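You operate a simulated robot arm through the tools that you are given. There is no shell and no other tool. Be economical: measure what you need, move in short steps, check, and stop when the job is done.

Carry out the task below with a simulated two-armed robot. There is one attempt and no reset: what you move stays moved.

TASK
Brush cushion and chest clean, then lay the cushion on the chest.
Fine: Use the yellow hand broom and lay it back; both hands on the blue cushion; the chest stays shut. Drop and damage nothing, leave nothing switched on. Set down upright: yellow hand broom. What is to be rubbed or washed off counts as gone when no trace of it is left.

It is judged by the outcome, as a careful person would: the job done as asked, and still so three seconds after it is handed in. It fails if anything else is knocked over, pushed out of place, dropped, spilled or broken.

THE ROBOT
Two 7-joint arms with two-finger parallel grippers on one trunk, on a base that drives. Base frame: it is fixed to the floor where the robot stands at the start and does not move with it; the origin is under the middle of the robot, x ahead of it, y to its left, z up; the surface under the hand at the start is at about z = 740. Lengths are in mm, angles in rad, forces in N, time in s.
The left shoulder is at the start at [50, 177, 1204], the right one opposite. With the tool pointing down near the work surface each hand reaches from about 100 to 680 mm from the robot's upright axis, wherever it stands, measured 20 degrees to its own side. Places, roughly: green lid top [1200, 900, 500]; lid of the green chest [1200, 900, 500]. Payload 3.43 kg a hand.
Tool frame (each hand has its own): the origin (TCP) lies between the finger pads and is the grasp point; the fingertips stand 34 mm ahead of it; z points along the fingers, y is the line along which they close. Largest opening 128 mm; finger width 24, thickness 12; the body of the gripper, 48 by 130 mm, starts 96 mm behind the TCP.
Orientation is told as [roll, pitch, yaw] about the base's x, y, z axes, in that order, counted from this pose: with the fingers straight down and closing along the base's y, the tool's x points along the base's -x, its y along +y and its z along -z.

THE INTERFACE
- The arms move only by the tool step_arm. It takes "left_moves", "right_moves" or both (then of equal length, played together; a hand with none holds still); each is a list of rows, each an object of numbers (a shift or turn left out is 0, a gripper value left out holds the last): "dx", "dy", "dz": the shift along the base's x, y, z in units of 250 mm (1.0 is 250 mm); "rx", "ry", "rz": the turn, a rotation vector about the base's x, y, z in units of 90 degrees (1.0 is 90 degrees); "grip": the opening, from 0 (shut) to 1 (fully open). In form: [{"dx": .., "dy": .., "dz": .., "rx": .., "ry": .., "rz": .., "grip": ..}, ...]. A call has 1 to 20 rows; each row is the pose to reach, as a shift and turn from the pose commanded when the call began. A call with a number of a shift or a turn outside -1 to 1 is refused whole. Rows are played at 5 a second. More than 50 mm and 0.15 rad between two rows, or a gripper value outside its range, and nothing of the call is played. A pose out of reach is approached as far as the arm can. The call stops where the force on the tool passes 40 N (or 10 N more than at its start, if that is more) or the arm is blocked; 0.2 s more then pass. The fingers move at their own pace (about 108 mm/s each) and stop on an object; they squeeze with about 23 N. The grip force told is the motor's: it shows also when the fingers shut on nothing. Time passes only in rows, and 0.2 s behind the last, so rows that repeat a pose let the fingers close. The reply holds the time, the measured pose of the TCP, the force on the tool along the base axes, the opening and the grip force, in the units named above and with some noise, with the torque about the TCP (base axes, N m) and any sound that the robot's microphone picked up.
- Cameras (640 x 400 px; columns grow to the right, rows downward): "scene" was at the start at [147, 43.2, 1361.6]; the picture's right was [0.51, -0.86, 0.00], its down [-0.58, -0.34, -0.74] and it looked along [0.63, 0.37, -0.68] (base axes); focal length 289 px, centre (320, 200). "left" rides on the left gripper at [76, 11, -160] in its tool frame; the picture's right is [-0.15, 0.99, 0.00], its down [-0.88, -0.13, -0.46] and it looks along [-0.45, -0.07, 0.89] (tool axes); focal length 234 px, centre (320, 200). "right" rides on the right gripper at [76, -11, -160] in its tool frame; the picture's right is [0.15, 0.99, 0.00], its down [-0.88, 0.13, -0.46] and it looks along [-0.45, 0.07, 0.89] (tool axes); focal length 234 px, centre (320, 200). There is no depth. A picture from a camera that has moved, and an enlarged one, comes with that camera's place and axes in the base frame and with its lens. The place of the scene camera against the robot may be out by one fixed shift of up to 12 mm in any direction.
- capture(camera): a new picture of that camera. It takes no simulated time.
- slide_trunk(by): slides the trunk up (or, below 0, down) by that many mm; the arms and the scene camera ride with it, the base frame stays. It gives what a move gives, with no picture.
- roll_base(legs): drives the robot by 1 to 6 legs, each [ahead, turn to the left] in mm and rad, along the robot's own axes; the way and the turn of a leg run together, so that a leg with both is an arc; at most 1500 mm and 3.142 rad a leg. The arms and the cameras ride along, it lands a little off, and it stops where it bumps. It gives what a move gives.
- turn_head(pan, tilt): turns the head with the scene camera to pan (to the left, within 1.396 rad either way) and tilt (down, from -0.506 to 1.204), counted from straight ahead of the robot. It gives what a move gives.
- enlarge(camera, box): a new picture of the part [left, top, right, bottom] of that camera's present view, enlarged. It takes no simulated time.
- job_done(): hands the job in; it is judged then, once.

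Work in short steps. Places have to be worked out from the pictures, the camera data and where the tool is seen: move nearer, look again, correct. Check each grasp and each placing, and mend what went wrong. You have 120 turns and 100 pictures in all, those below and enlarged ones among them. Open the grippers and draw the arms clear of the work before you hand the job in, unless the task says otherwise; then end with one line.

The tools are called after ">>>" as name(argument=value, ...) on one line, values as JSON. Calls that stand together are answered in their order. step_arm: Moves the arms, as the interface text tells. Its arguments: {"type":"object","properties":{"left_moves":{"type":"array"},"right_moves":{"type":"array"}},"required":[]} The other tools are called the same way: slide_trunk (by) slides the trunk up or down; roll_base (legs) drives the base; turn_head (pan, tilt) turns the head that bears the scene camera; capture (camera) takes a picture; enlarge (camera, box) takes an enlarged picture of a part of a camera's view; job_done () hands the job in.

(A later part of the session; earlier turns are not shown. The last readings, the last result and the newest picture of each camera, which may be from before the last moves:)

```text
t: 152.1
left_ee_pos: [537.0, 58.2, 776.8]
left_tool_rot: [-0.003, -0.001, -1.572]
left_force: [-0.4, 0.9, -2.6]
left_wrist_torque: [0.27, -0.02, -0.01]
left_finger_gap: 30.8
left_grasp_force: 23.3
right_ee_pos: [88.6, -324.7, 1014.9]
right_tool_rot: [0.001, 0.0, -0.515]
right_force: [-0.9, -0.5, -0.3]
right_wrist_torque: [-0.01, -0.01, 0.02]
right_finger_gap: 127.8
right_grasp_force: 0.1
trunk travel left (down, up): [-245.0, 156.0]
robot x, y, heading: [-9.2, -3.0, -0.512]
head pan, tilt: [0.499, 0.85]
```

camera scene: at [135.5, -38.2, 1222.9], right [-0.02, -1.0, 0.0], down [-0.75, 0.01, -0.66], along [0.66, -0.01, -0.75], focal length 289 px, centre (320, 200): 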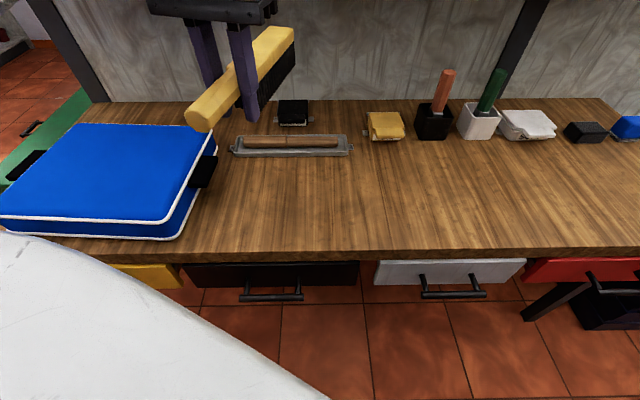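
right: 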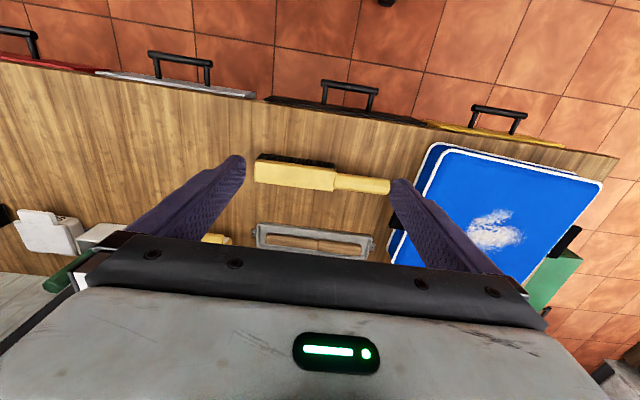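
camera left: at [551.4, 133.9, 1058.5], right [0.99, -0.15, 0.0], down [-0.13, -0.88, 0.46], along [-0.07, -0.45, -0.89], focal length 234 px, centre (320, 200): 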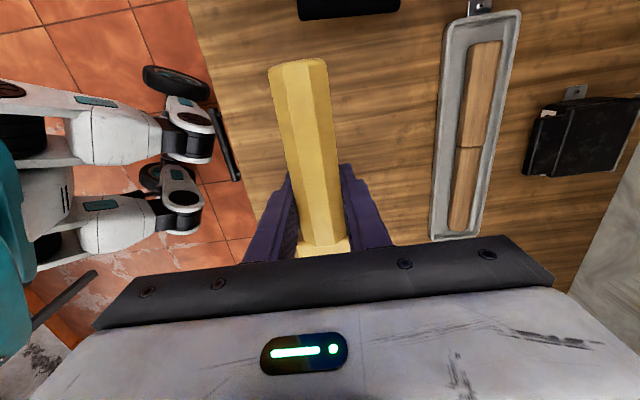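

The broom slid about 17 mm up in the grip, so bristles and fingertips now reach the table almost together. I go on in tiny steps until contact shows.

>>> step_arm(left_moves=[{"dz": -0.004}, {"dz": -0.008}, {"dz": -0.008}])

>>> enlarge(camera="scene", box=[220, 130, 400, 230])

```text
t: 152.9
left_ee_pos: [538.3, 57.6, 776.4]
left_tool_rot: [0.003, -0.002, -1.569]
left_force: [0.2, 2.2, 14.2]
left_wrist_torque: [-0.11, 0.13, -0.04]
left_finger_gap: 31.1
left_grasp_force: 22.8
right_ee_pos: [87.8, -324.0, 1015.8]
right_tool_rot: [0.0, -0.001, -0.516]
right_force: [-0.4, -0.9, 0.0]
right_wrist_torque: [0.02, 0.01, 0.01]
right_finger_gap: 127.9
right_grasp_force: 0.0
trunk travel left (down, up): [-245.0, 156.0]
robot x, y, heading: [-9.7, 1.2, -0.513]
head pan, tilt: [0.499, 0.85]
```

```text
3.56 times, centred on (310, 180) of scene
camera zoom: at [134.0, -38.1, 1223.3], right [-0.02, -1.0, 0.0], down [-0.75, 0.01, -0.66], along [0.66, -0.01, -0.75], focal length 1026 px, centre (356, 271)
```

zoom: 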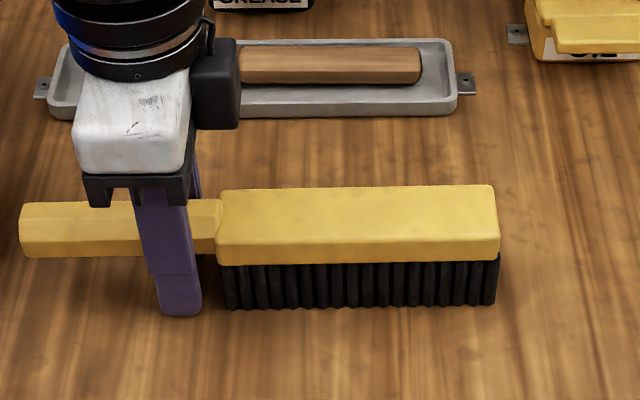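

Contact made (~17 N). I open the fingers slowly so the broom settles.

>>> step_arm(left_moves=[{"dz": 0.006, "grip": 0.24}, {"dz": 0.006, "grip": 0.3}, {"dz": 0.006, "grip": 0.4}, {"dz": 0.006, "grip": 0.6}, {"dz": 0.006, "grip": 0.8}, {"dz": 0.006, "grip": 0.8}])

>>> step_arm(left_moves=[{"dz": 0.12}, {"dz": 0.25}, {"dz": 0.4}, {"dz": 0.55}, {"dz": 0.7}, {"dz": 0.8}])

>>> enlarge(camera="scene", box=[200, 100, 400, 230])

```text
t: 154.3
left_ee_pos: [538.1, 58.4, 775.4]
left_tool_rot: [0.001, -0.002, -1.571]
left_force: [0.1, -0.8, 0.3]
left_wrist_torque: [0.01, -0.02, -0.02]
left_finger_gap: 102.4
left_grasp_force: 0.1
right_ee_pos: [88.6, -324.8, 1015.0]
right_tool_rot: [-0.002, 0.001, -0.516]
right_force: [-0.5, -0.5, -0.1]
right_wrist_torque: [-0.03, 0.01, 0.0]
right_finger_gap: 128.3
right_grasp_force: 0.1
trunk travel left (down, up): [-245.0, 156.0]
robot x, y, heading: [-10.5, -0.5, -0.514]
head pan, tilt: [0.499, 0.85]
```

```text
t: 155.7
left_ee_pos: [536.4, 60.7, 975.2]
left_tool_rot: [-0.002, -0.001, -1.569]
left_force: [-0.3, -0.6, 0.7]
left_wrist_torque: [0.01, -0.03, 0.0]
left_finger_gap: 102.3
left_grasp_force: 0.1
right_ee_pos: [87.6, -324.4, 1014.7]
right_tool_rot: [0.0, 0.001, -0.513]
right_force: [0.9, 0.3, -0.1]
right_wrist_torque: [-0.02, 0.01, 0.01]
right_finger_gap: 128.2
right_grasp_force: 0.0
trunk travel left (down, up): [-245.0, 156.0]
robot x, y, heading: [-9.0, -2.6, -0.517]
head pan, tilt: [0.499, 0.85]
```

```text
3.08 times, centred on (300, 165) of scene
camera zoom: at [135.1, -38.2, 1222.9], right [-0.02, -1.0, 0.0], down [-0.75, 0.01, -0.66], along [0.66, -0.01, -0.75], focal length 888 px, centre (382, 308)
```

zoom: 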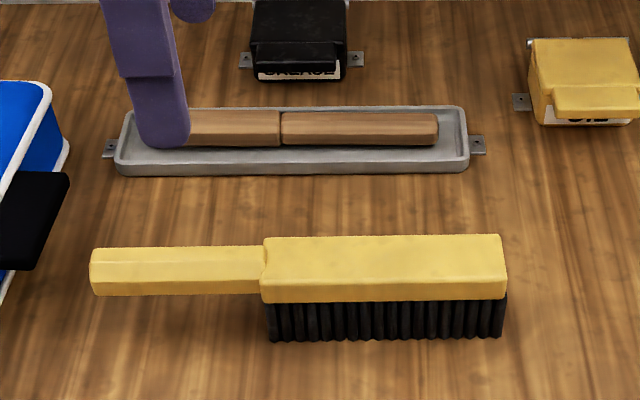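

The broom stands upright in its place. Next the cushion: I drive to about (-10, 400) facing it, to grip its two black side tabs with both hands.

>>> roll_base(legs=[[0, 2.087], [400, 0], [0, -1.6]])

>>> turn_head(pan=0, tilt=0.85)

>>> capture(camera="scene")

```text
t: 167.1
left_ee_pos: [447.9, 691.9, 975.2]
left_tool_rot: [0.001, -0.001, -1.108]
left_force: [0.2, 0.2, 0.1]
left_wrist_torque: [0.0, 0.0, -0.02]
left_finger_gap: 102.3
left_grasp_force: 0.1
right_ee_pos: [217.8, 146.9, 1015.3]
right_tool_rot: [0.0, -0.001, -0.054]
right_force: [0.8, 0.0, -0.5]
right_wrist_torque: [-0.02, -0.01, 0.0]
right_finger_gap: 128.2
right_grasp_force: 0.1
trunk travel left (down, up): [-245.0, 156.0]
robot x, y, heading: [-14.8, 387.7, -0.056]
head pan, tilt: [0.499, 0.85]
```

```text
t: 168.1
left_ee_pos: [447.7, 692.9, 975.9]
left_tool_rot: [0.0, 0.0, -1.108]
left_force: [-1.2, -0.5, 0.3]
left_wrist_torque: [-0.04, -0.02, 0.01]
left_finger_gap: 102.6
left_grasp_force: 0.1
right_ee_pos: [216.6, 147.4, 1015.5]
right_tool_rot: [0.0, 0.0, -0.054]
right_force: [0.4, -0.3, -0.4]
right_wrist_torque: [0.02, 0.0, 0.02]
right_finger_gap: 128.1
right_grasp_force: 0.1
trunk travel left (down, up): [-245.0, 156.0]
robot x, y, heading: [-10.1, 389.4, -0.055]
head pan, tilt: [0.0, 0.85]
```

```text
48 pictures are left
camera scene: at [139.2, 384.6, 1222.9], right [-0.05, -1.0, 0.0], down [-0.75, 0.04, -0.66], along [0.66, -0.04, -0.75], focal length 289 px, centre (320, 200)
```

scene: 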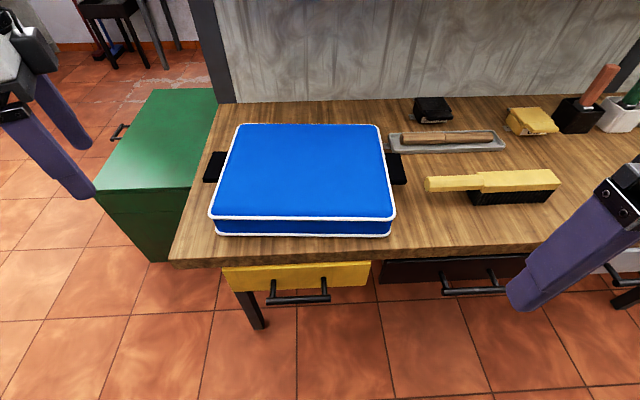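

>>> enlarge(camera="scene", box=[190, 100, 420, 260])

```text
2.50 times, centred on (305, 180) of scene
camera zoom: at [139.2, 384.6, 1222.9], right [-0.05, -1.0, 0.0], down [-0.75, 0.04, -0.66], along [0.66, -0.04, -0.75], focal length 722 px, centre (358, 250)
```

zoom: 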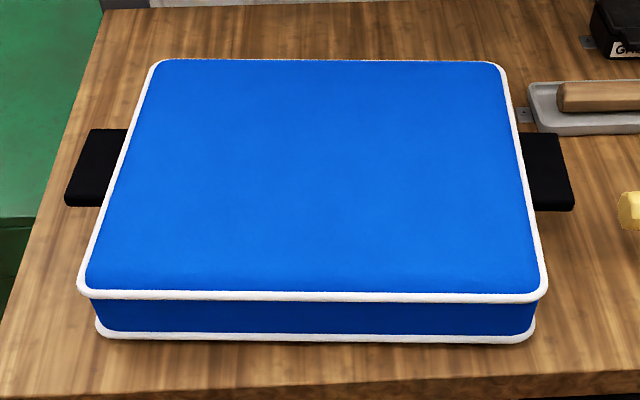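

Tabs: right one centred near (604–624, 180), left near (633–653, 595), cushion turned about -3.7°. I drive 120 mm nearer and then swing both hands to ±90° above the tabs.

>>> roll_base(legs=[[120, 0]])

>>> step_arm(left_moves=[{"rz": -0.08}, {"rz": -0.16, "dy": -0.05}, {"rz": -0.24, "dy": -0.12}, {"rz": -0.32, "dy": -0.2}, {"rz": -0.335, "dy": -0.28}, {"rz": -0.335, "dy": -0.36}, {"rz": -0.335, "dy": -0.36}, {"rz": -0.335, "dy": -0.36}, {"rz": -0.335, "dy": -0.36}, {"rz": -0.335, "dy": -0.36}, {"rz": -0.335, "dy": -0.36}, {"rz": -0.335, "dy": -0.36, "grip": 1}], right_moves=[{"rz": 0.085, "dx": 0.05}, {"rz": 0.17, "dx": 0.1}, {"rz": 0.255, "dx": 0.15}, {"rz": 0.34, "dx": 0.2}, {"rz": 0.425, "dx": 0.25}, {"rz": 0.51, "dx": 0.33}, {"rz": 0.595, "dx": 0.41}, {"rz": 0.68, "dx": 0.49}, {"rz": 0.765, "dx": 0.57}, {"rz": 0.85, "dx": 0.65}, {"rz": 0.93, "dx": 0.73}, {"rz": 0.993, "dx": 0.8}])

```text
t: 169.3
left_ee_pos: [567.3, 685.0, 973.4]
left_tool_rot: [-0.003, 0.002, -1.111]
left_force: [0.3, 0.4, -0.6]
left_wrist_torque: [0.0, 0.02, 0.01]
left_finger_gap: 102.3
left_grasp_force: 0.0
right_ee_pos: [335.7, 140.6, 1016.0]
right_tool_rot: [0.001, 0.003, -0.056]
right_force: [0.2, -0.1, -0.5]
right_wrist_torque: [-0.06, 0.08, 0.01]
right_finger_gap: 128.1
right_grasp_force: 0.0
trunk travel left (down, up): [-245.0, 156.0]
robot x, y, heading: [108.1, 385.8, -0.057]
head pan, tilt: [0.0, 0.85]
```

```text
t: 171.9
left_ee_pos: [566.6, 593.9, 974.5]
left_tool_rot: [-0.001, 0.0, -1.637]
left_force: [-0.2, -0.1, 0.0]
left_wrist_torque: [-0.01, 0.02, 0.02]
left_finger_gap: 127.9
left_grasp_force: 0.1
right_ee_pos: [401.1, 238.7, 997.4]
right_tool_rot: [-0.002, 0.001, 1.499]
right_force: [-0.5, -0.2, -0.4]
right_wrist_torque: [0.02, -0.04, 0.03]
right_finger_gap: 127.9
right_grasp_force: 0.1
right hand out of reach, approached as far as the arm can: row 9, 10, 11, 12
trunk travel left (down, up): [-245.0, 156.0]
robot x, y, heading: [102.6, 388.7, -0.059]
head pan, tilt: [0.0, 0.85]
```

The left is fine; the right stopped short, perhaps on an awkward arm branch. I try moving it outward and forward.

>>> step_arm(right_moves=[{"dy": -0.1, "dz": -0.1}, {"dy": -0.2, "dz": -0.2}, {"dy": -0.25, "dx": 0.1, "dz": -0.2}, {"dy": -0.25, "dx": 0.25, "dz": -0.2}, {"dy": -0.25, "dx": 0.4, "dz": -0.2}, {"dy": -0.25, "dx": 0.55, "dz": -0.2}])

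```text
t: 173.3
left_ee_pos: [567.0, 594.1, 974.1]
left_tool_rot: [0.001, -0.001, -1.637]
left_force: [0.2, 0.0, -0.8]
left_wrist_torque: [0.0, -0.01, 0.01]
left_finger_gap: 127.8
left_grasp_force: 0.0
right_ee_pos: [402.0, 239.0, 951.6]
right_tool_rot: [0.0, 0.0, 1.502]
right_force: [-0.7, -0.3, -0.7]
right_wrist_torque: [0.02, -0.02, -0.01]
right_finger_gap: 128.0
right_grasp_force: 0.0
right hand out of reach, approached as far as the arm can: row 1, 2, 3, 4, 5, 6
trunk travel left (down, up): [-245.0, 156.0]
robot x, y, heading: [105.5, 382.6, -0.059]
head pan, tilt: [0.0, 0.85]
```

A wrist limit on this branch. I turn the right hand back, extend it first over the tab's side, then rotate there as with the left.

>>> step_arm(right_moves=[{"rz": -0.09}, {"rz": -0.18}, {"rz": -0.27}, {"rz": -0.36}, {"rz": -0.45}, {"rz": -0.54}, {"rz": -0.63}, {"rz": -0.72, "dx": 0.05, "dy": -0.1}, {"rz": -0.8, "dx": 0.1, "dy": -0.2}, {"rz": -0.8, "dx": 0.2, "dy": -0.3}, {"rz": -0.8, "dx": 0.3, "dy": -0.4}, {"rz": -0.8, "dx": 0.45, "dy": -0.4}, {"rz": -0.8, "dx": 0.6, "dy": -0.4}, {"rz": -0.8, "dx": 0.66, "dy": -0.4}])

>>> step_arm(right_moves=[{"rz": 0.09}, {"rz": 0.18}, {"rz": 0.27}, {"rz": 0.36}, {"rz": 0.45}, {"rz": 0.54}, {"rz": 0.63}, {"rz": 0.72}, {"rz": 0.8}])

```text
t: 176.3
left_ee_pos: [566.8, 595.7, 973.4]
left_tool_rot: [0.0, -0.002, -1.636]
left_force: [-0.2, -0.5, 0.4]
left_wrist_torque: [0.03, -0.02, 0.01]
left_finger_gap: 127.9
left_grasp_force: 0.1
right_ee_pos: [567.5, 143.1, 946.1]
right_tool_rot: [-0.001, 0.0, 0.249]
right_force: [-0.1, 0.4, -0.2]
right_wrist_torque: [-0.01, -0.01, -0.01]
right_finger_gap: 128.0
right_grasp_force: 0.1
trunk travel left (down, up): [-245.0, 156.0]
robot x, y, heading: [105.4, 383.7, -0.052]
head pan, tilt: [0.0, 0.85]
```

```text
t: 178.3
left_ee_pos: [567.5, 594.3, 975.2]
left_tool_rot: [0.001, -0.001, -1.638]
left_force: [-0.4, -0.1, -0.1]
left_wrist_torque: [-0.04, 0.02, 0.02]
left_finger_gap: 128.1
left_grasp_force: 0.1
right_ee_pos: [394.5, 183.7, 939.8]
right_tool_rot: [-0.048, 0.006, 1.339]
right_force: [-0.2, 0.3, 3.4]
right_wrist_torque: [0.0, -0.06, 0.02]
right_finger_gap: 127.9
right_grasp_force: 0.1
right hand out of reach, approached as far as the arm can: row 4, 5, 6, 7, 8, 9
trunk travel left (down, up): [-245.0, 156.0]
robot x, y, heading: [105.5, 383.6, -0.061]
head pan, tilt: [0.0, 0.85]
```

The right wrist seems limited on the + side; the gripper is symmetric, so I try yaw about -1.636 for the right hand as well.

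>>> step_arm(right_moves=[{"rz": -0.08}, {"rz": -0.16}, {"rz": -0.24}, {"rz": -0.32}, {"rz": -0.4, "dx": 0.05}, {"rz": -0.48, "dx": 0.1}, {"rz": -0.56, "dx": 0.2}, {"rz": -0.64, "dx": 0.3, "dy": -0.05}, {"rz": -0.72, "dx": 0.4, "dy": -0.1}, {"rz": -0.8, "dx": 0.5, "dy": -0.16}, {"rz": -0.85, "dx": 0.6, "dy": -0.16}, {"rz": -0.85, "dx": 0.68, "dy": -0.16}])

>>> step_arm(right_moves=[{"rz": -0.09}, {"rz": -0.18}, {"rz": -0.27}, {"rz": -0.36}, {"rz": -0.45}, {"rz": -0.54}, {"rz": -0.63}, {"rz": -0.72}, {"rz": -0.81}, {"rz": -0.9}, {"rz": -0.95}])

```text
t: 180.9
left_ee_pos: [566.1, 595.7, 973.9]
left_tool_rot: [0.0, -0.002, -1.636]
left_force: [0.5, -0.2, -0.2]
left_wrist_torque: [-0.02, 0.02, -0.02]
left_finger_gap: 128.1
left_grasp_force: 0.1
right_ee_pos: [566.9, 147.2, 940.9]
right_tool_rot: [-0.053, -0.004, 0.006]
right_force: [-1.4, 0.8, 0.1]
right_wrist_torque: [0.02, -0.01, -0.02]
right_finger_gap: 127.8
right_grasp_force: 0.1
trunk travel left (down, up): [-245.0, 156.0]
robot x, y, heading: [104.2, 385.4, -0.054]
head pan, tilt: [0.0, 0.85]
```

```text
t: 183.3
left_ee_pos: [566.2, 595.6, 975.7]
left_tool_rot: [0.0, 0.0, -1.637]
left_force: [-0.1, 0.4, -0.7]
left_wrist_torque: [-0.02, 0.04, -0.01]
left_finger_gap: 128.2
left_grasp_force: 0.2
right_ee_pos: [564.8, 147.0, 940.5]
right_tool_rot: [-0.054, -0.005, -1.489]
right_force: [0.0, -0.4, -0.7]
right_wrist_torque: [-0.03, 0.02, -0.05]
right_finger_gap: 128.3
right_grasp_force: 0.0
trunk travel left (down, up): [-245.0, 156.0]
robot x, y, heading: [105.3, 385.5, -0.053]
head pan, tilt: [0.0, 0.85]
```

That works. I straighten the small tilt, move both hands over the tabs at z≈900, and look with both hand cameras.

>>> step_arm(left_moves=[{"dx": 0.13, "dz": -0.1}, {"dx": 0.22, "dz": -0.2}, {"dx": 0.24, "dz": -0.3}, {"dx": 0.24, "dz": -0.3}], right_moves=[{"dx": 0.08, "rx": 0.034, "dy": 0.06}, {"dx": 0.16, "rx": 0.034, "rz": -0.05, "dy": 0.12}, {"dx": 0.16, "rx": 0.034, "rz": -0.094, "dy": 0.12, "dz": -0.1}, {"dx": 0.16, "rx": 0.034, "rz": -0.094, "dy": 0.12, "dz": -0.16}])

>>> capture(camera="left")

>>> capture(camera="right")

>>> capture(camera="scene")

```text
t: 184.3
left_ee_pos: [626.8, 593.1, 899.7]
left_tool_rot: [0.0, -0.001, -1.638]
left_force: [-0.3, 0.5, 0.9]
left_wrist_torque: [0.03, 0.01, 0.0]
left_finger_gap: 128.2
left_grasp_force: 0.0
right_ee_pos: [605.6, 174.7, 902.2]
right_tool_rot: [-0.052, 0.051, -1.636]
right_force: [0.2, 0.1, 0.6]
right_wrist_torque: [-0.02, -0.01, -0.01]
right_finger_gap: 128.2
right_grasp_force: 0.1
trunk travel left (down, up): [-245.0, 156.0]
robot x, y, heading: [104.4, 384.2, -0.056]
head pan, tilt: [0.0, 0.85]
```

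```text
46 pictures are left
camera left: at [643.6, 668.0, 1060.3], right [0.98, -0.21, 0.0], down [-0.19, -0.87, 0.46], along [-0.1, -0.45, -0.89], focal length 234 px, centre (320, 200)
```

left: 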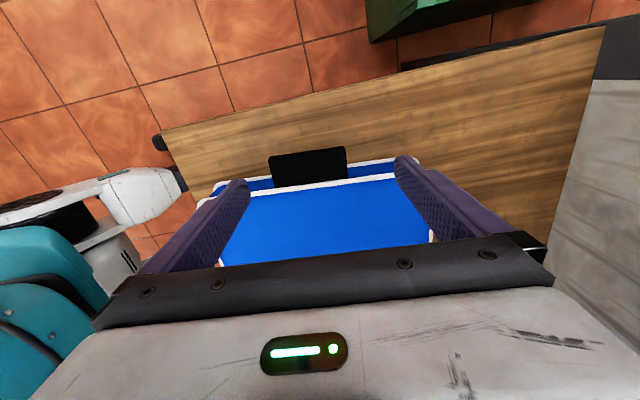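

```text
45 pictures are left
camera right: at [607.0, 242.3, 1066.4], right [1.0, 0.09, -0.04], down [0.1, -0.91, 0.4], along [-0.01, -0.41, -0.91], focal length 234 px, centre (320, 200)
```

right: 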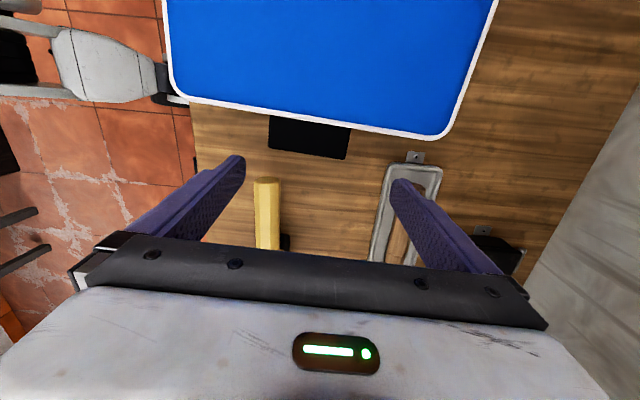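

```text
44 pictures are left
camera scene: at [258.3, 377.7, 1223.0], right [-0.06, -1.0, 0.0], down [-0.75, 0.04, -0.66], along [0.66, -0.04, -0.75], focal length 289 px, centre (320, 200)
```

scene: 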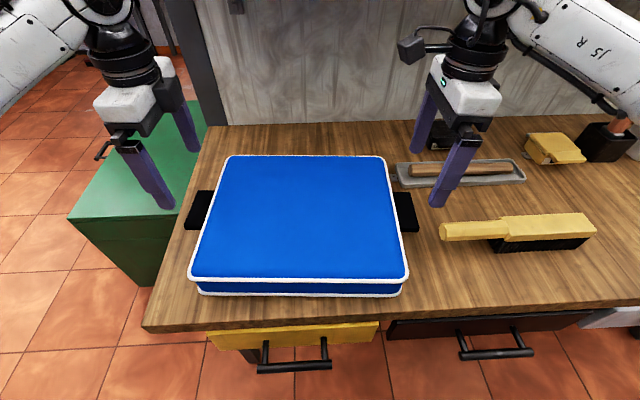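

Tabs from the hand cameras: left centre ≈ (609, 576), right centre ≈ (583, 190), each ~99 mm wide along x. I align both hands and straighten the right tool's tilt.

>>> step_arm(left_moves=[{"dx": -0.036, "dy": -0.035}, {"dx": -0.07, "dy": -0.068}, {"dx": -0.07, "dy": -0.068}], right_moves=[{"dx": -0.045, "dy": 0.03, "rx": -0.0346, "ry": -0.0309}, {"dx": -0.09, "dy": 0.055, "rx": -0.0346, "ry": -0.0309}, {"dx": -0.09, "dy": 0.055, "rx": -0.0346, "ry": -0.0309}])

>>> capture(camera="right")

>>> capture(camera="left")

```text
t: 185.1
left_ee_pos: [610.3, 576.3, 901.2]
left_tool_rot: [0.0, -0.002, -1.636]
left_force: [-0.8, 0.0, 0.1]
left_wrist_torque: [0.0, 0.01, -0.03]
left_finger_gap: 128.1
left_grasp_force: 0.0
right_ee_pos: [581.6, 190.9, 900.9]
right_tool_rot: [-0.002, 0.0, -1.633]
right_force: [0.8, -0.7, -0.1]
right_wrist_torque: [-0.01, 0.01, 0.01]
right_finger_gap: 128.2
right_grasp_force: 0.0
trunk travel left (down, up): [-245.0, 156.0]
robot x, y, heading: [107.2, 385.9, -0.055]
head pan, tilt: [0.0, 0.85]
```

```text
43 pictures are left
camera right: at [576.3, 265.6, 1061.8], right [1.0, 0.08, 0.0], down [0.08, -0.89, 0.46], along [0.04, -0.45, -0.89], focal length 234 px, centre (320, 200)
```

right: 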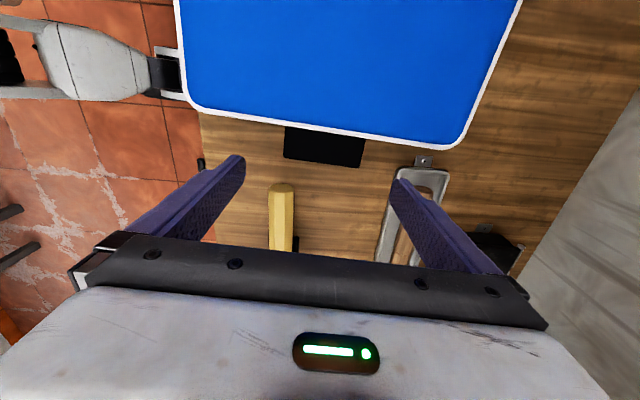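

```text
42 pictures are left
camera left: at [626.3, 651.1, 1062.0], right [0.98, -0.21, 0.0], down [-0.19, -0.87, 0.46], along [-0.1, -0.45, -0.89], focal length 234 px, centre (320, 200)
```

left: 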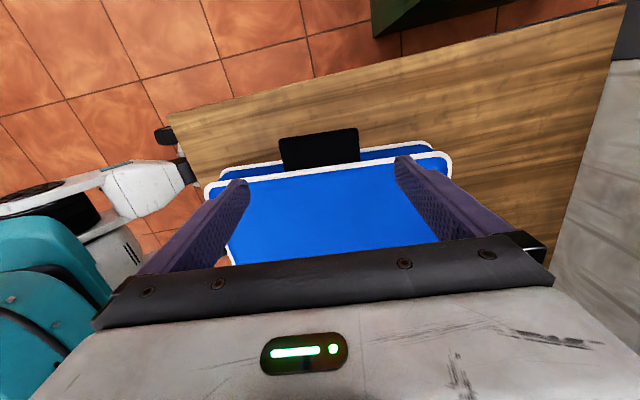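

The left is aligned; the right needs +6 mm in x. Then I lower the trunk by 80 mm, with fingers straddling the tabs.

>>> step_arm(right_moves=[{"dx": 0.024}, {"dx": 0.024}])

>>> slide_trunk(by=-80)

>>> capture(camera="right")

>>> capture(camera="left")

>>> capture(camera="scene")

```text
t: 185.7
left_ee_pos: [609.7, 577.5, 902.2]
left_tool_rot: [-0.002, -0.002, -1.637]
left_force: [-0.1, -0.7, -0.4]
left_wrist_torque: [-0.01, 0.01, -0.01]
left_finger_gap: 127.9
left_grasp_force: 0.1
right_ee_pos: [588.1, 191.0, 901.7]
right_tool_rot: [-0.004, 0.001, -1.632]
right_force: [0.1, 0.0, 0.1]
right_wrist_torque: [0.04, 0.0, 0.01]
right_finger_gap: 128.1
right_grasp_force: 0.1
trunk travel left (down, up): [-245.0, 156.0]
robot x, y, heading: [105.0, 385.6, -0.057]
head pan, tilt: [0.0, 0.85]
```

```text
t: 186.9
left_ee_pos: [610.5, 576.5, 821.8]
left_tool_rot: [0.0, 0.0, -1.636]
left_force: [-0.4, -0.1, 0.4]
left_wrist_torque: [-0.02, -0.01, -0.01]
left_finger_gap: 128.3
left_grasp_force: 0.1
right_ee_pos: [587.1, 191.1, 820.6]
right_tool_rot: [-0.001, 0.001, -1.63]
right_force: [0.0, -0.5, 0.0]
right_wrist_torque: [0.01, -0.02, -0.03]
right_finger_gap: 128.1
right_grasp_force: 0.1
trunk travel left (down, up): [-165.0, 236.0]
robot x, y, heading: [107.4, 384.6, -0.056]
head pan, tilt: [0.0, 0.85]
```

```text
41 pictures are left
camera right: at [582.1, 265.7, 982.0], right [1.0, 0.08, 0.0], down [0.08, -0.89, 0.46], along [0.04, -0.45, -0.89], focal length 234 px, centre (320, 200)
```

right: 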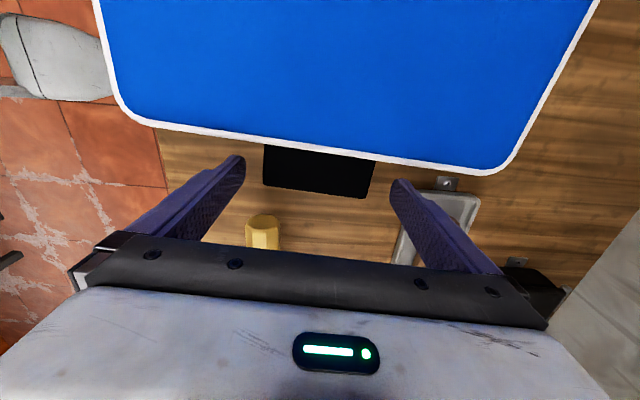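

```text
40 pictures are left
camera left: at [626.3, 651.3, 982.2], right [0.98, -0.21, 0.0], down [-0.19, -0.87, 0.46], along [-0.1, -0.45, -0.89], focal length 234 px, centre (320, 200)
```

left: 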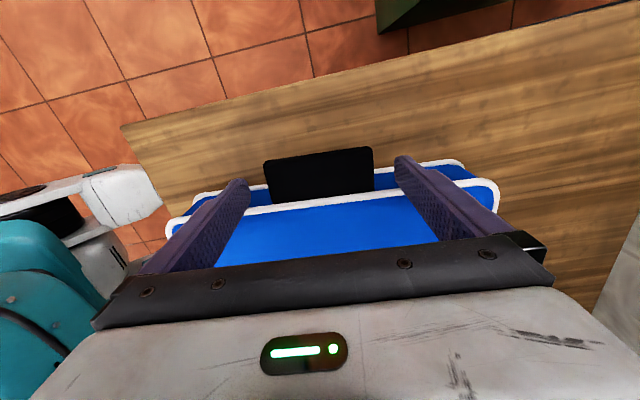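

```text
39 pictures are left
camera scene: at [258.1, 377.8, 1143.0], right [-0.06, -1.0, 0.0], down [-0.75, 0.04, -0.66], along [0.66, -0.04, -0.75], focal length 289 px, centre (320, 200)
```

scene: 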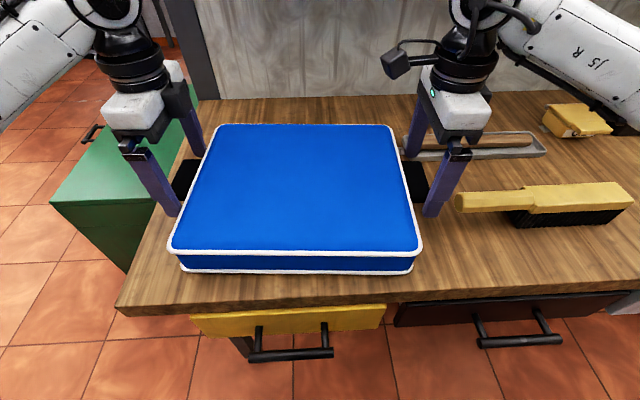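

Triangulation puts the tabs near z≈795, so left centre ≈ (612, 583), right ≈ (587, 195). I lower both to z≈788, fingers straddling the tabs.

>>> step_arm(left_moves=[{"dx": 0.008, "dy": 0.024}, {"dx": 0.008, "dy": 0.024, "dz": -0.05}, {"dx": 0.008, "dy": 0.024, "dz": -0.1}, {"dx": 0.008, "dy": 0.024, "dz": -0.134}], right_moves=[{"dy": 0.012}, {"dy": 0.012, "dz": -0.05}, {"dy": 0.012, "dz": -0.1}, {"dy": 0.012, "dz": -0.132}])

>>> capture(camera="right")

>>> capture(camera="left")

>>> enlarge(camera="scene", box=[110, 90, 480, 290])

```text
t: 187.9
left_ee_pos: [613.1, 582.8, 786.7]
left_tool_rot: [0.0, -0.001, -1.638]
left_force: [-0.5, -0.2, 0.7]
left_wrist_torque: [-0.03, 0.0, -0.02]
left_finger_gap: 128.2
left_grasp_force: 0.0
right_ee_pos: [586.8, 193.8, 789.6]
right_tool_rot: [-0.003, 0.001, -1.634]
right_force: [-0.1, 0.6, -0.3]
right_wrist_torque: [-0.03, 0.0, -0.01]
right_finger_gap: 128.1
right_grasp_force: 0.1
trunk travel left (down, up): [-165.0, 236.0]
robot x, y, heading: [107.1, 384.4, -0.059]
head pan, tilt: [0.0, 0.85]
```

```text
38 pictures are left
camera right: at [581.3, 268.6, 950.1], right [1.0, 0.09, 0.0], down [0.08, -0.89, 0.46], along [0.04, -0.45, -0.89], focal length 234 px, centre (320, 200)
```

right: 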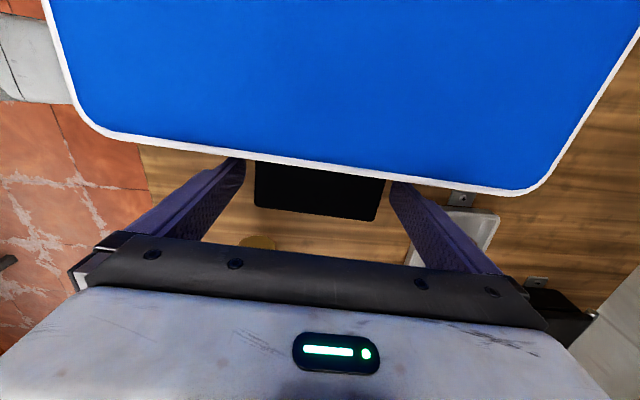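

```text
37 pictures are left
camera left: at [628.9, 657.1, 948.0], right [0.98, -0.21, 0.0], down [-0.19, -0.87, 0.46], along [-0.1, -0.45, -0.89], focal length 234 px, centre (320, 200)
```

left: 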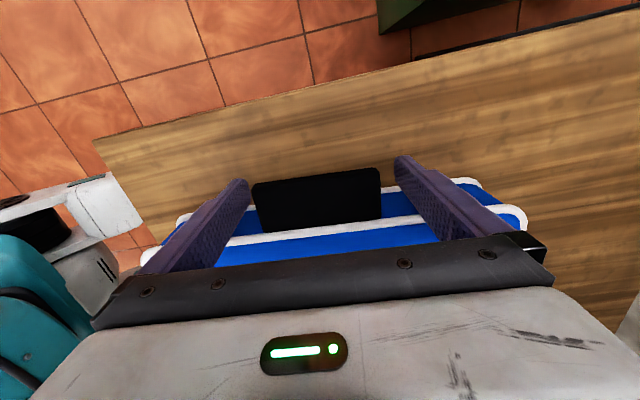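

```text
1.73 times, centred on (295, 190) of scene
camera zoom: at [258.2, 377.8, 1142.9], right [-0.06, -1.0, 0.0], down [-0.75, 0.04, -0.66], along [0.66, -0.04, -0.75], focal length 499 px, centre (363, 217)
```

zoom: 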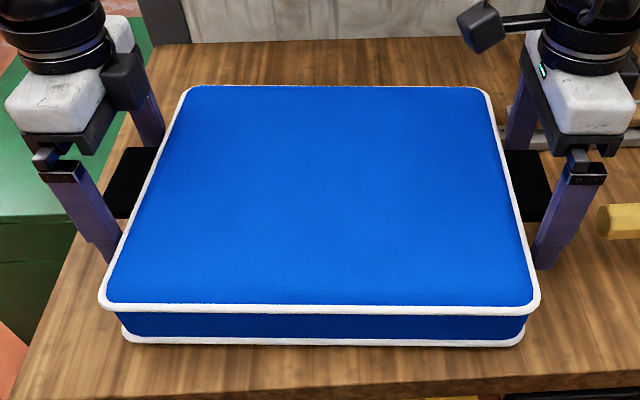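

Both tabs are centred between the fingers. I close both grippers.

>>> step_arm(left_moves=[{"grip": 0.8}, {"grip": 0.7}, {"grip": 0.5}, {"grip": 0.3}, {"grip": 0.3}, {"grip": 0.3}], right_moves=[{"grip": 0.8}, {"grip": 0.7}, {"grip": 0.5}, {"grip": 0.3}, {"grip": 0.3}, {"grip": 0.3}])

>>> capture(camera="right")

>>> capture(camera="left")

```text
t: 189.3
left_ee_pos: [611.8, 583.1, 787.5]
left_tool_rot: [0.001, 0.0, -1.638]
left_force: [-0.8, -0.2, -0.5]
left_wrist_torque: [0.04, 0.03, -0.06]
left_finger_gap: 89.9
left_grasp_force: 23.2
right_ee_pos: [586.3, 192.8, 788.7]
right_tool_rot: [-0.001, -0.001, -1.635]
right_force: [-0.7, 0.4, -0.6]
right_wrist_torque: [-0.05, 0.17, 0.05]
right_finger_gap: 89.8
right_grasp_force: 22.7
trunk travel left (down, up): [-165.0, 236.0]
robot x, y, heading: [105.2, 382.0, -0.058]
head pan, tilt: [0.0, 0.85]
```

```text
35 pictures are left
camera right: at [581.4, 268.5, 950.2], right [1.0, 0.08, 0.0], down [0.08, -0.89, 0.46], along [0.04, -0.45, -0.89], focal length 234 px, centre (320, 200)
```

right: 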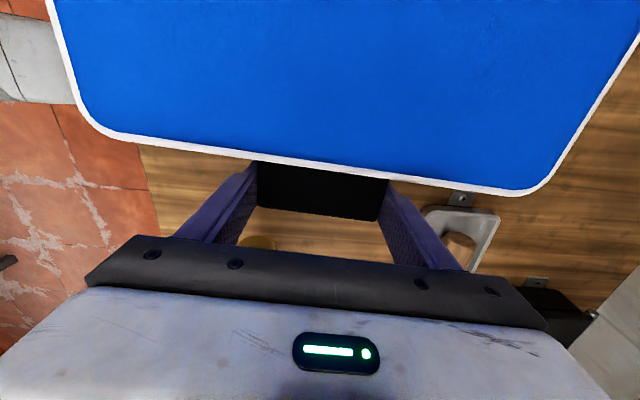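

```text
34 pictures are left
camera left: at [628.9, 656.9, 948.0], right [0.98, -0.21, 0.0], down [-0.19, -0.87, 0.46], along [-0.1, -0.45, -0.89], focal length 234 px, centre (320, 200)
```

left: 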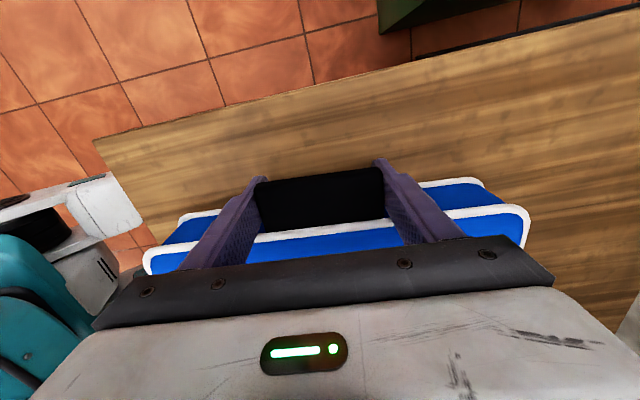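

Both tabs are gripped (90 mm, 23 N each). I lift both hands together 20 mm and check.

>>> step_arm(left_moves=[{"dz": 0.02, "grip": 0.2}, {"dz": 0.04}, {"dz": 0.06}, {"dz": 0.08}], right_moves=[{"dz": 0.02, "grip": 0.2}, {"dz": 0.04}, {"dz": 0.06}, {"dz": 0.08}])

>>> capture(camera="scene")

```text
t: 190.3
left_ee_pos: [612.1, 583.0, 807.3]
left_tool_rot: [0.001, -0.002, -1.636]
left_force: [3.5, -4.6, -3.7]
left_wrist_torque: [0.09, 0.6, 1.2]
left_finger_gap: 89.9
left_grasp_force: 22.7
right_ee_pos: [586.5, 193.5, 808.6]
right_tool_rot: [-0.002, -0.002, -1.63]
right_force: [-3.9, 4.5, -2.5]
right_wrist_torque: [0.1, -0.58, 0.55]
right_finger_gap: 90.2
right_grasp_force: 23.3
trunk travel left (down, up): [-165.0, 236.0]
robot x, y, heading: [105.9, 386.8, -0.058]
head pan, tilt: [0.0, 0.85]
```

```text
33 pictures are left
camera scene: at [258.6, 377.8, 1142.8], right [-0.06, -1.0, 0.0], down [-0.75, 0.04, -0.66], along [0.66, -0.04, -0.75], focal length 289 px, centre (320, 200)
```

scene: 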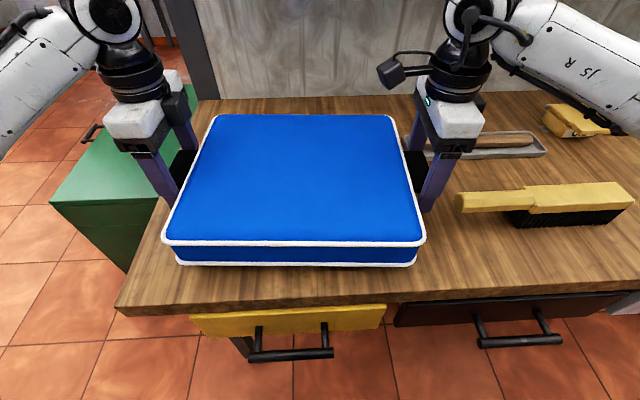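

The cushion is lifted level (≈0.6 kg). I raise the trunk 110 mm and back away from the table.

>>> slide_trunk(by=110)

>>> roll_base(legs=[[-130, 0]])

>>> capture(camera="scene")

```text
t: 191.7
left_ee_pos: [613.1, 583.6, 917.2]
left_tool_rot: [0.001, -0.002, -1.636]
left_force: [5.7, -8.7, -3.3]
left_wrist_torque: [-0.02, 0.14, 1.36]
left_finger_gap: 89.6
left_grasp_force: 22.9
right_ee_pos: [587.0, 193.3, 918.4]
right_tool_rot: [-0.002, -0.001, -1.632]
right_force: [-5.3, 8.8, -3.0]
right_wrist_torque: [-0.02, -0.09, 0.75]
right_finger_gap: 90.1
right_grasp_force: 23.3
trunk travel left (down, up): [-275.0, 126.0]
robot x, y, heading: [106.0, 383.8, -0.055]
head pan, tilt: [0.0, 0.85]
```

```text
t: 193.0
left_ee_pos: [483.8, 591.1, 918.5]
left_tool_rot: [0.002, -0.003, -1.636]
left_force: [4.2, -11.3, -3.1]
left_wrist_torque: [0.01, -0.43, 1.21]
left_finger_gap: 89.6
left_grasp_force: 23.1
right_ee_pos: [460.8, 200.3, 919.4]
right_tool_rot: [-0.003, -0.001, -1.631]
right_force: [-3.8, 10.5, -3.6]
right_wrist_torque: [-0.05, 0.43, 0.6]
right_finger_gap: 89.8
right_grasp_force: 22.3
trunk travel left (down, up): [-275.0, 126.0]
robot x, y, heading: [-24.8, 394.2, -0.053]
head pan, tilt: [0.0, 0.85]
```

```text
32 pictures are left
camera scene: at [130.5, 384.8, 1253.0], right [-0.06, -1.0, 0.0], down [-0.75, 0.04, -0.66], along [0.66, -0.04, -0.75], focal length 289 px, centre (320, 200)
```

scene: 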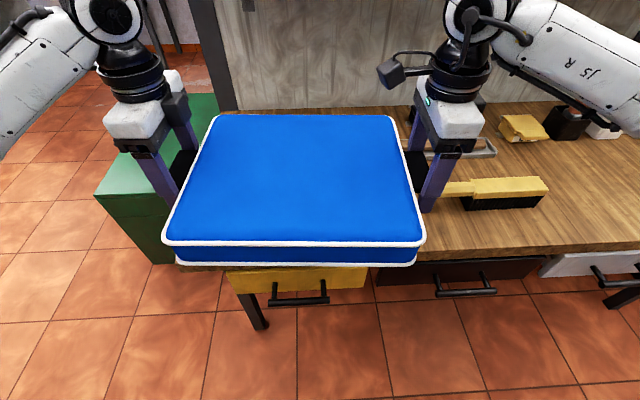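

There is about 10 N of pull between the hands; I ease them together by 1 mm each, then turn left.

>>> step_arm(left_moves=[{"dy": -0.004, "dx": 0.002}, {"dy": -0.004, "dx": 0.002}], right_moves=[{"dy": 0.004, "dx": -0.002}, {"dy": 0.004, "dx": -0.002}])

>>> roll_base(legs=[[0, 0.8], [0, 0.83]])

```text
t: 193.6
left_ee_pos: [485.5, 590.1, 917.3]
left_tool_rot: [-0.002, 0.001, -1.636]
left_force: [-2.2, 10.4, -3.2]
left_wrist_torque: [-0.38, -0.55, -1.07]
left_finger_gap: 89.9
left_grasp_force: 23.4
right_ee_pos: [459.6, 200.2, 919.0]
right_tool_rot: [-0.003, -0.004, -1.636]
right_force: [2.6, -10.3, -1.6]
right_wrist_torque: [0.48, 0.53, -0.02]
right_finger_gap: 90.1
right_grasp_force: 23.3
trunk travel left (down, up): [-275.0, 126.0]
robot x, y, heading: [-25.4, 390.8, -0.054]
head pan, tilt: [0.0, 0.85]
```

```text
t: 198.1
left_ee_pos: [-230.0, 895.8, 917.0]
left_tool_rot: [-0.001, 0.001, -0.045]
left_force: [-18.7, 0.6, -4.3]
left_wrist_torque: [-0.22, 0.0, 0.48]
left_finger_gap: 90.0
left_grasp_force: 22.4
right_ee_pos: [159.5, 877.8, 919.4]
right_tool_rot: [-0.004, -0.004, -0.042]
right_force: [19.3, 0.7, -1.6]
right_wrist_torque: [0.23, 0.06, -0.92]
right_finger_gap: 90.0
right_grasp_force: 22.9
trunk travel left (down, up): [-275.0, 126.0]
robot x, y, heading: [-18.6, 394.3, 1.532]
head pan, tilt: [0.0, 0.85]
```

Now it is a squeeze of 19 N; I relieve by about 0.8 mm each outward, then drive on to y≈1530.

>>> step_arm(left_moves=[{"dx": -0.0032}, {"dx": -0.0032}], right_moves=[{"dx": 0.0032}, {"dx": 0.0032}])

>>> roll_base(legs=[[1130, 0.0]])

```text
t: 198.7
left_ee_pos: [-230.1, 896.3, 916.0]
left_tool_rot: [-0.004, 0.003, -0.044]
left_force: [4.1, 0.2, -3.8]
left_wrist_torque: [0.22, 0.61, 0.4]
left_finger_gap: 90.2
left_grasp_force: 22.9
right_ee_pos: [159.3, 877.9, 920.1]
right_tool_rot: [-0.001, -0.003, -0.044]
right_force: [-4.0, 1.0, -2.3]
right_wrist_torque: [-0.2, -0.5, -0.41]
right_finger_gap: 89.8
right_grasp_force: 22.9
trunk travel left (down, up): [-275.0, 126.0]
robot x, y, heading: [-20.9, 393.0, 1.535]
head pan, tilt: [0.0, 0.85]
```

```text
t: 204.5
left_ee_pos: [-177.7, 2015.2, 917.4]
left_tool_rot: [-0.004, 0.004, -0.056]
left_force: [12.5, -2.3, -2.5]
left_wrist_torque: [0.05, 0.08, -0.08]
left_finger_gap: 90.0
left_grasp_force: 22.7
right_ee_pos: [209.1, 1992.2, 918.9]
right_tool_rot: [0.0, -0.001, -0.054]
right_force: [-12.8, 1.8, -3.2]
right_wrist_torque: [-0.06, -0.05, -0.32]
right_finger_gap: 89.8
right_grasp_force: 22.8
trunk travel left (down, up): [-275.0, 126.0]
robot x, y, heading: [21.1, 1510.5, 1.526]
head pan, tilt: [0.0, 0.85]
```

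Driven to (21, 1510). I turn right to heading ≈0.03 and check the view and the load.

>>> roll_base(legs=[[0, -0.75], [0, -0.75]])

>>> capture(camera="scene")

```text
t: 208.8
left_ee_pos: [511.5, 1753.1, 916.7]
left_tool_rot: [-0.005, 0.001, -1.543]
left_force: [-1.0, -0.8, -2.6]
left_wrist_torque: [-0.1, -0.09, 0.23]
left_finger_gap: 90.0
left_grasp_force: 23.1
right_ee_pos: [522.5, 1364.5, 919.3]
right_tool_rot: [-0.001, -0.001, -1.54]
right_force: [1.0, 0.7, -3.1]
right_wrist_torque: [-0.05, 0.11, -0.47]
right_finger_gap: 89.7
right_grasp_force: 22.7
trunk travel left (down, up): [-275.0, 126.0]
robot x, y, heading: [24.4, 1510.7, 0.04]
head pan, tilt: [0.0, 0.85]
```

```text
31 pictures are left
camera scene: at [177.7, 1515.6, 1252.8], right [0.04, -1.0, 0.0], down [-0.75, -0.03, -0.66], along [0.66, 0.03, -0.75], focal length 289 px, centre (320, 200)
```

scene: 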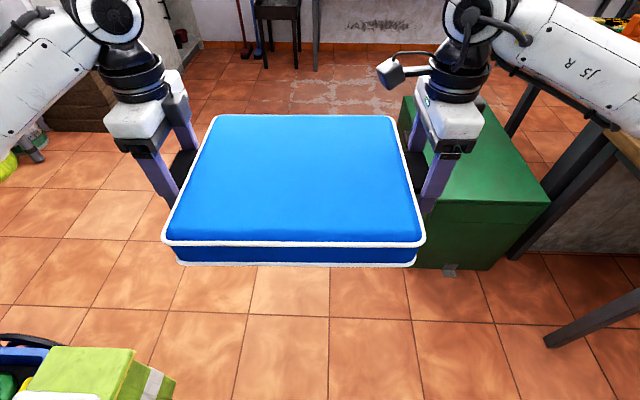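

Load steady. I drive along to x≈1190 and turn to face the chest.

>>> roll_base(legs=[[1165, 0]])

>>> roll_base(legs=[[0, -0.8], [0, -0.81]])

>>> capture(camera="scene")

```text
t: 214.6
left_ee_pos: [1648.2, 1788.4, 916.3]
left_tool_rot: [-0.004, 0.001, -1.549]
left_force: [-0.3, -0.3, -2.8]
left_wrist_torque: [0.0, -0.03, 0.18]
left_finger_gap: 89.8
left_grasp_force: 23.1
right_ee_pos: [1655.7, 1398.8, 919.2]
right_tool_rot: [-0.002, -0.001, -1.549]
right_force: [1.1, 0.0, -2.9]
right_wrist_torque: [-0.01, 0.05, -0.4]
right_finger_gap: 89.7
right_grasp_force: 22.8
trunk travel left (down, up): [-275.0, 126.0]
robot x, y, heading: [1158.6, 1549.5, 0.027]
head pan, tilt: [0.0, 0.85]
```

```text
t: 219.2
left_ee_pos: [1381.0, 1050.6, 916.1]
left_tool_rot: [-0.003, 0.001, 3.121]
left_force: [-0.3, -1.0, -2.9]
left_wrist_torque: [-0.08, 0.08, 0.27]
left_finger_gap: 89.8
left_grasp_force: 23.0
right_ee_pos: [990.2, 1058.1, 919.8]
right_tool_rot: [-0.002, -0.002, 3.125]
right_force: [0.1, 0.7, -3.8]
right_wrist_torque: [0.07, -0.01, -0.32]
right_finger_gap: 89.7
right_grasp_force: 23.0
trunk travel left (down, up): [-275.0, 126.0]
robot x, y, heading: [1160.8, 1549.7, -1.578]
head pan, tilt: [0.0, 0.85]
```

```text
30 pictures are left
camera scene: at [1163.2, 1400.4, 1252.8], right [-1.0, 0.01, 0.0], down [0.01, 0.75, -0.66], along [-0.01, -0.66, -0.75], focal length 289 px, centre (320, 200)
```

scene: 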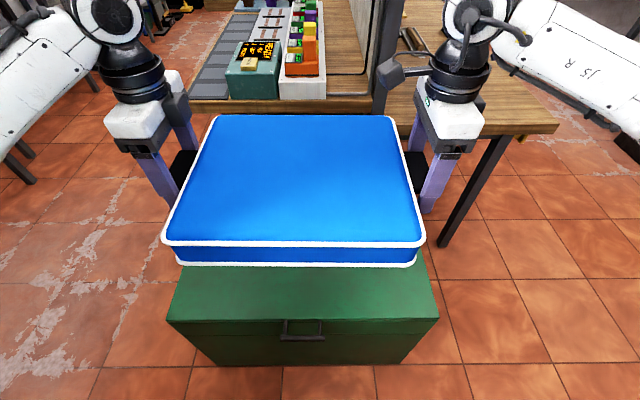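

Cushion centre is at (1185, 1054). I advance 75 mm so it sits over the lid's middle, then lower the trunk 260 mm.

>>> roll_base(legs=[[75, 0]])

>>> slide_trunk(by=-260)

>>> capture(camera="scene")

```text
t: 220.2
left_ee_pos: [1379.7, 973.3, 916.0]
left_tool_rot: [-0.005, 0.002, 3.124]
left_force: [0.3, -0.1, -2.9]
left_wrist_torque: [-0.08, -0.02, 0.09]
left_finger_gap: 90.0
left_grasp_force: 23.6
right_ee_pos: [990.7, 981.2, 919.3]
right_tool_rot: [-0.002, -0.003, 3.125]
right_force: [-0.3, -0.2, -3.6]
right_wrist_torque: [0.11, 0.02, 0.02]
right_finger_gap: 90.0
right_grasp_force: 23.1
trunk travel left (down, up): [-275.0, 126.0]
robot x, y, heading: [1161.7, 1474.7, -1.581]
head pan, tilt: [0.0, 0.85]
```

```text
t: 222.9
left_ee_pos: [1380.2, 973.8, 656.9]
left_tool_rot: [-0.003, 0.002, 3.125]
left_force: [0.4, 0.1, -2.9]
left_wrist_torque: [-0.09, -0.06, 0.17]
left_finger_gap: 89.9
left_grasp_force: 23.2
right_ee_pos: [990.3, 979.4, 659.0]
right_tool_rot: [-0.002, -0.004, 3.127]
right_force: [1.0, -0.3, -3.1]
right_wrist_torque: [0.03, 0.12, -0.08]
right_finger_gap: 90.0
right_grasp_force: 22.3
trunk travel left (down, up): [-15.0, 386.0]
robot x, y, heading: [1158.6, 1467.8, -1.577]
head pan, tilt: [0.0, 0.85]
```

```text
29 pictures are left
camera scene: at [1163.1, 1323.7, 992.9], right [-1.0, 0.01, 0.0], down [0.01, 0.75, -0.66], along [0.0, -0.66, -0.75], focal length 289 px, centre (320, 200)
```

scene: 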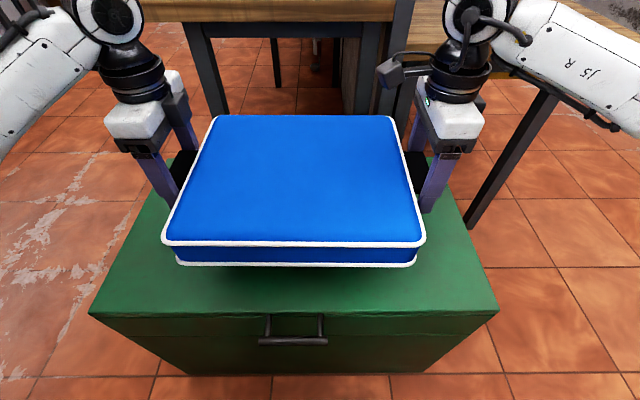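

The cushion hovers ~105 mm over the lid, well within its edges. I lower both hands together by 50 mm first to check reach.

>>> step_arm(left_moves=[{"dz": -0.05}, {"dz": -0.1}, {"dz": -0.15}, {"dz": -0.2}], right_moves=[{"dz": -0.05}, {"dz": -0.1}, {"dz": -0.15}, {"dz": -0.2}])

```text
t: 223.9
left_ee_pos: [1381.3, 973.7, 604.9]
left_tool_rot: [-0.005, -0.001, 3.124]
left_force: [-4.3, 3.4, -1.5]
left_wrist_torque: [-0.41, 0.6, -0.25]
left_finger_gap: 90.1
left_grasp_force: 23.1
right_ee_pos: [990.3, 981.4, 608.8]
right_tool_rot: [0.0, -0.002, 3.126]
right_force: [3.2, -2.5, -3.6]
right_wrist_torque: [0.43, -0.27, -0.93]
right_finger_gap: 89.9
right_grasp_force: 23.0
trunk travel left (down, up): [-15.0, 386.0]
robot x, y, heading: [1154.9, 1471.6, -1.579]
head pan, tilt: [0.0, 0.85]
```

Reach is fine. I lower another 40 mm.

>>> step_arm(left_moves=[{"dz": -0.05}, {"dz": -0.1}, {"dz": -0.15}], right_moves=[{"dz": -0.055}, {"dz": -0.11}, {"dz": -0.16}])

```text
t: 224.7
left_ee_pos: [1381.4, 974.4, 567.1]
left_tool_rot: [-0.005, 0.002, 3.125]
left_force: [-0.1, -1.4, -6.5]
left_wrist_torque: [0.41, -0.78, -0.03]
left_finger_gap: 89.7
left_grasp_force: 22.8
right_ee_pos: [990.7, 980.3, 570.0]
right_tool_rot: [-0.002, -0.003, 3.129]
right_force: [-0.2, 1.3, 0.4]
right_wrist_torque: [-0.46, -0.49, 0.57]
right_finger_gap: 89.9
right_grasp_force: 22.8
trunk travel left (down, up): [-15.0, 386.0]
robot x, y, heading: [1160.1, 1470.8, -1.58]
head pan, tilt: [0.0, 0.85]
```

>>> step_arm(left_moves=[{"dz": -0.02}, {"dz": -0.04}, {"dz": -0.06}], right_moves=[{"dz": -0.022}, {"dz": -0.044}, {"dz": -0.066}])

>>> enlarge(camera="scene", box=[80, 90, 500, 350])

```text
t: 225.5
left_ee_pos: [1380.5, 974.7, 553.4]
left_tool_rot: [-0.001, 0.001, 3.125]
left_force: [-2.6, -4.9, -6.9]
left_wrist_torque: [0.54, -0.65, 1.05]
left_finger_gap: 89.9
left_grasp_force: 23.4
right_ee_pos: [990.8, 978.8, 551.9]
right_tool_rot: [-0.003, -0.003, 3.127]
right_force: [1.8, 4.2, 1.0]
right_wrist_torque: [-0.58, -0.68, 0.58]
right_finger_gap: 90.0
right_grasp_force: 22.8
trunk travel left (down, up): [-15.0, 386.0]
robot x, y, heading: [1160.1, 1471.1, -1.578]
head pan, tilt: [0.0, 0.85]
```

```text
1.52 times, centred on (290, 220) of scene
camera zoom: at [1163.1, 1323.6, 992.9], right [-1.0, 0.01, 0.0], down [0.01, 0.75, -0.66], along [0.0, -0.66, -0.75], focal length 440 px, centre (366, 170)
```

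zoom: 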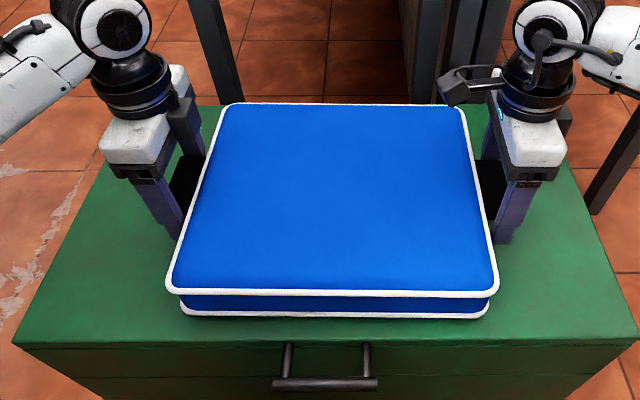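

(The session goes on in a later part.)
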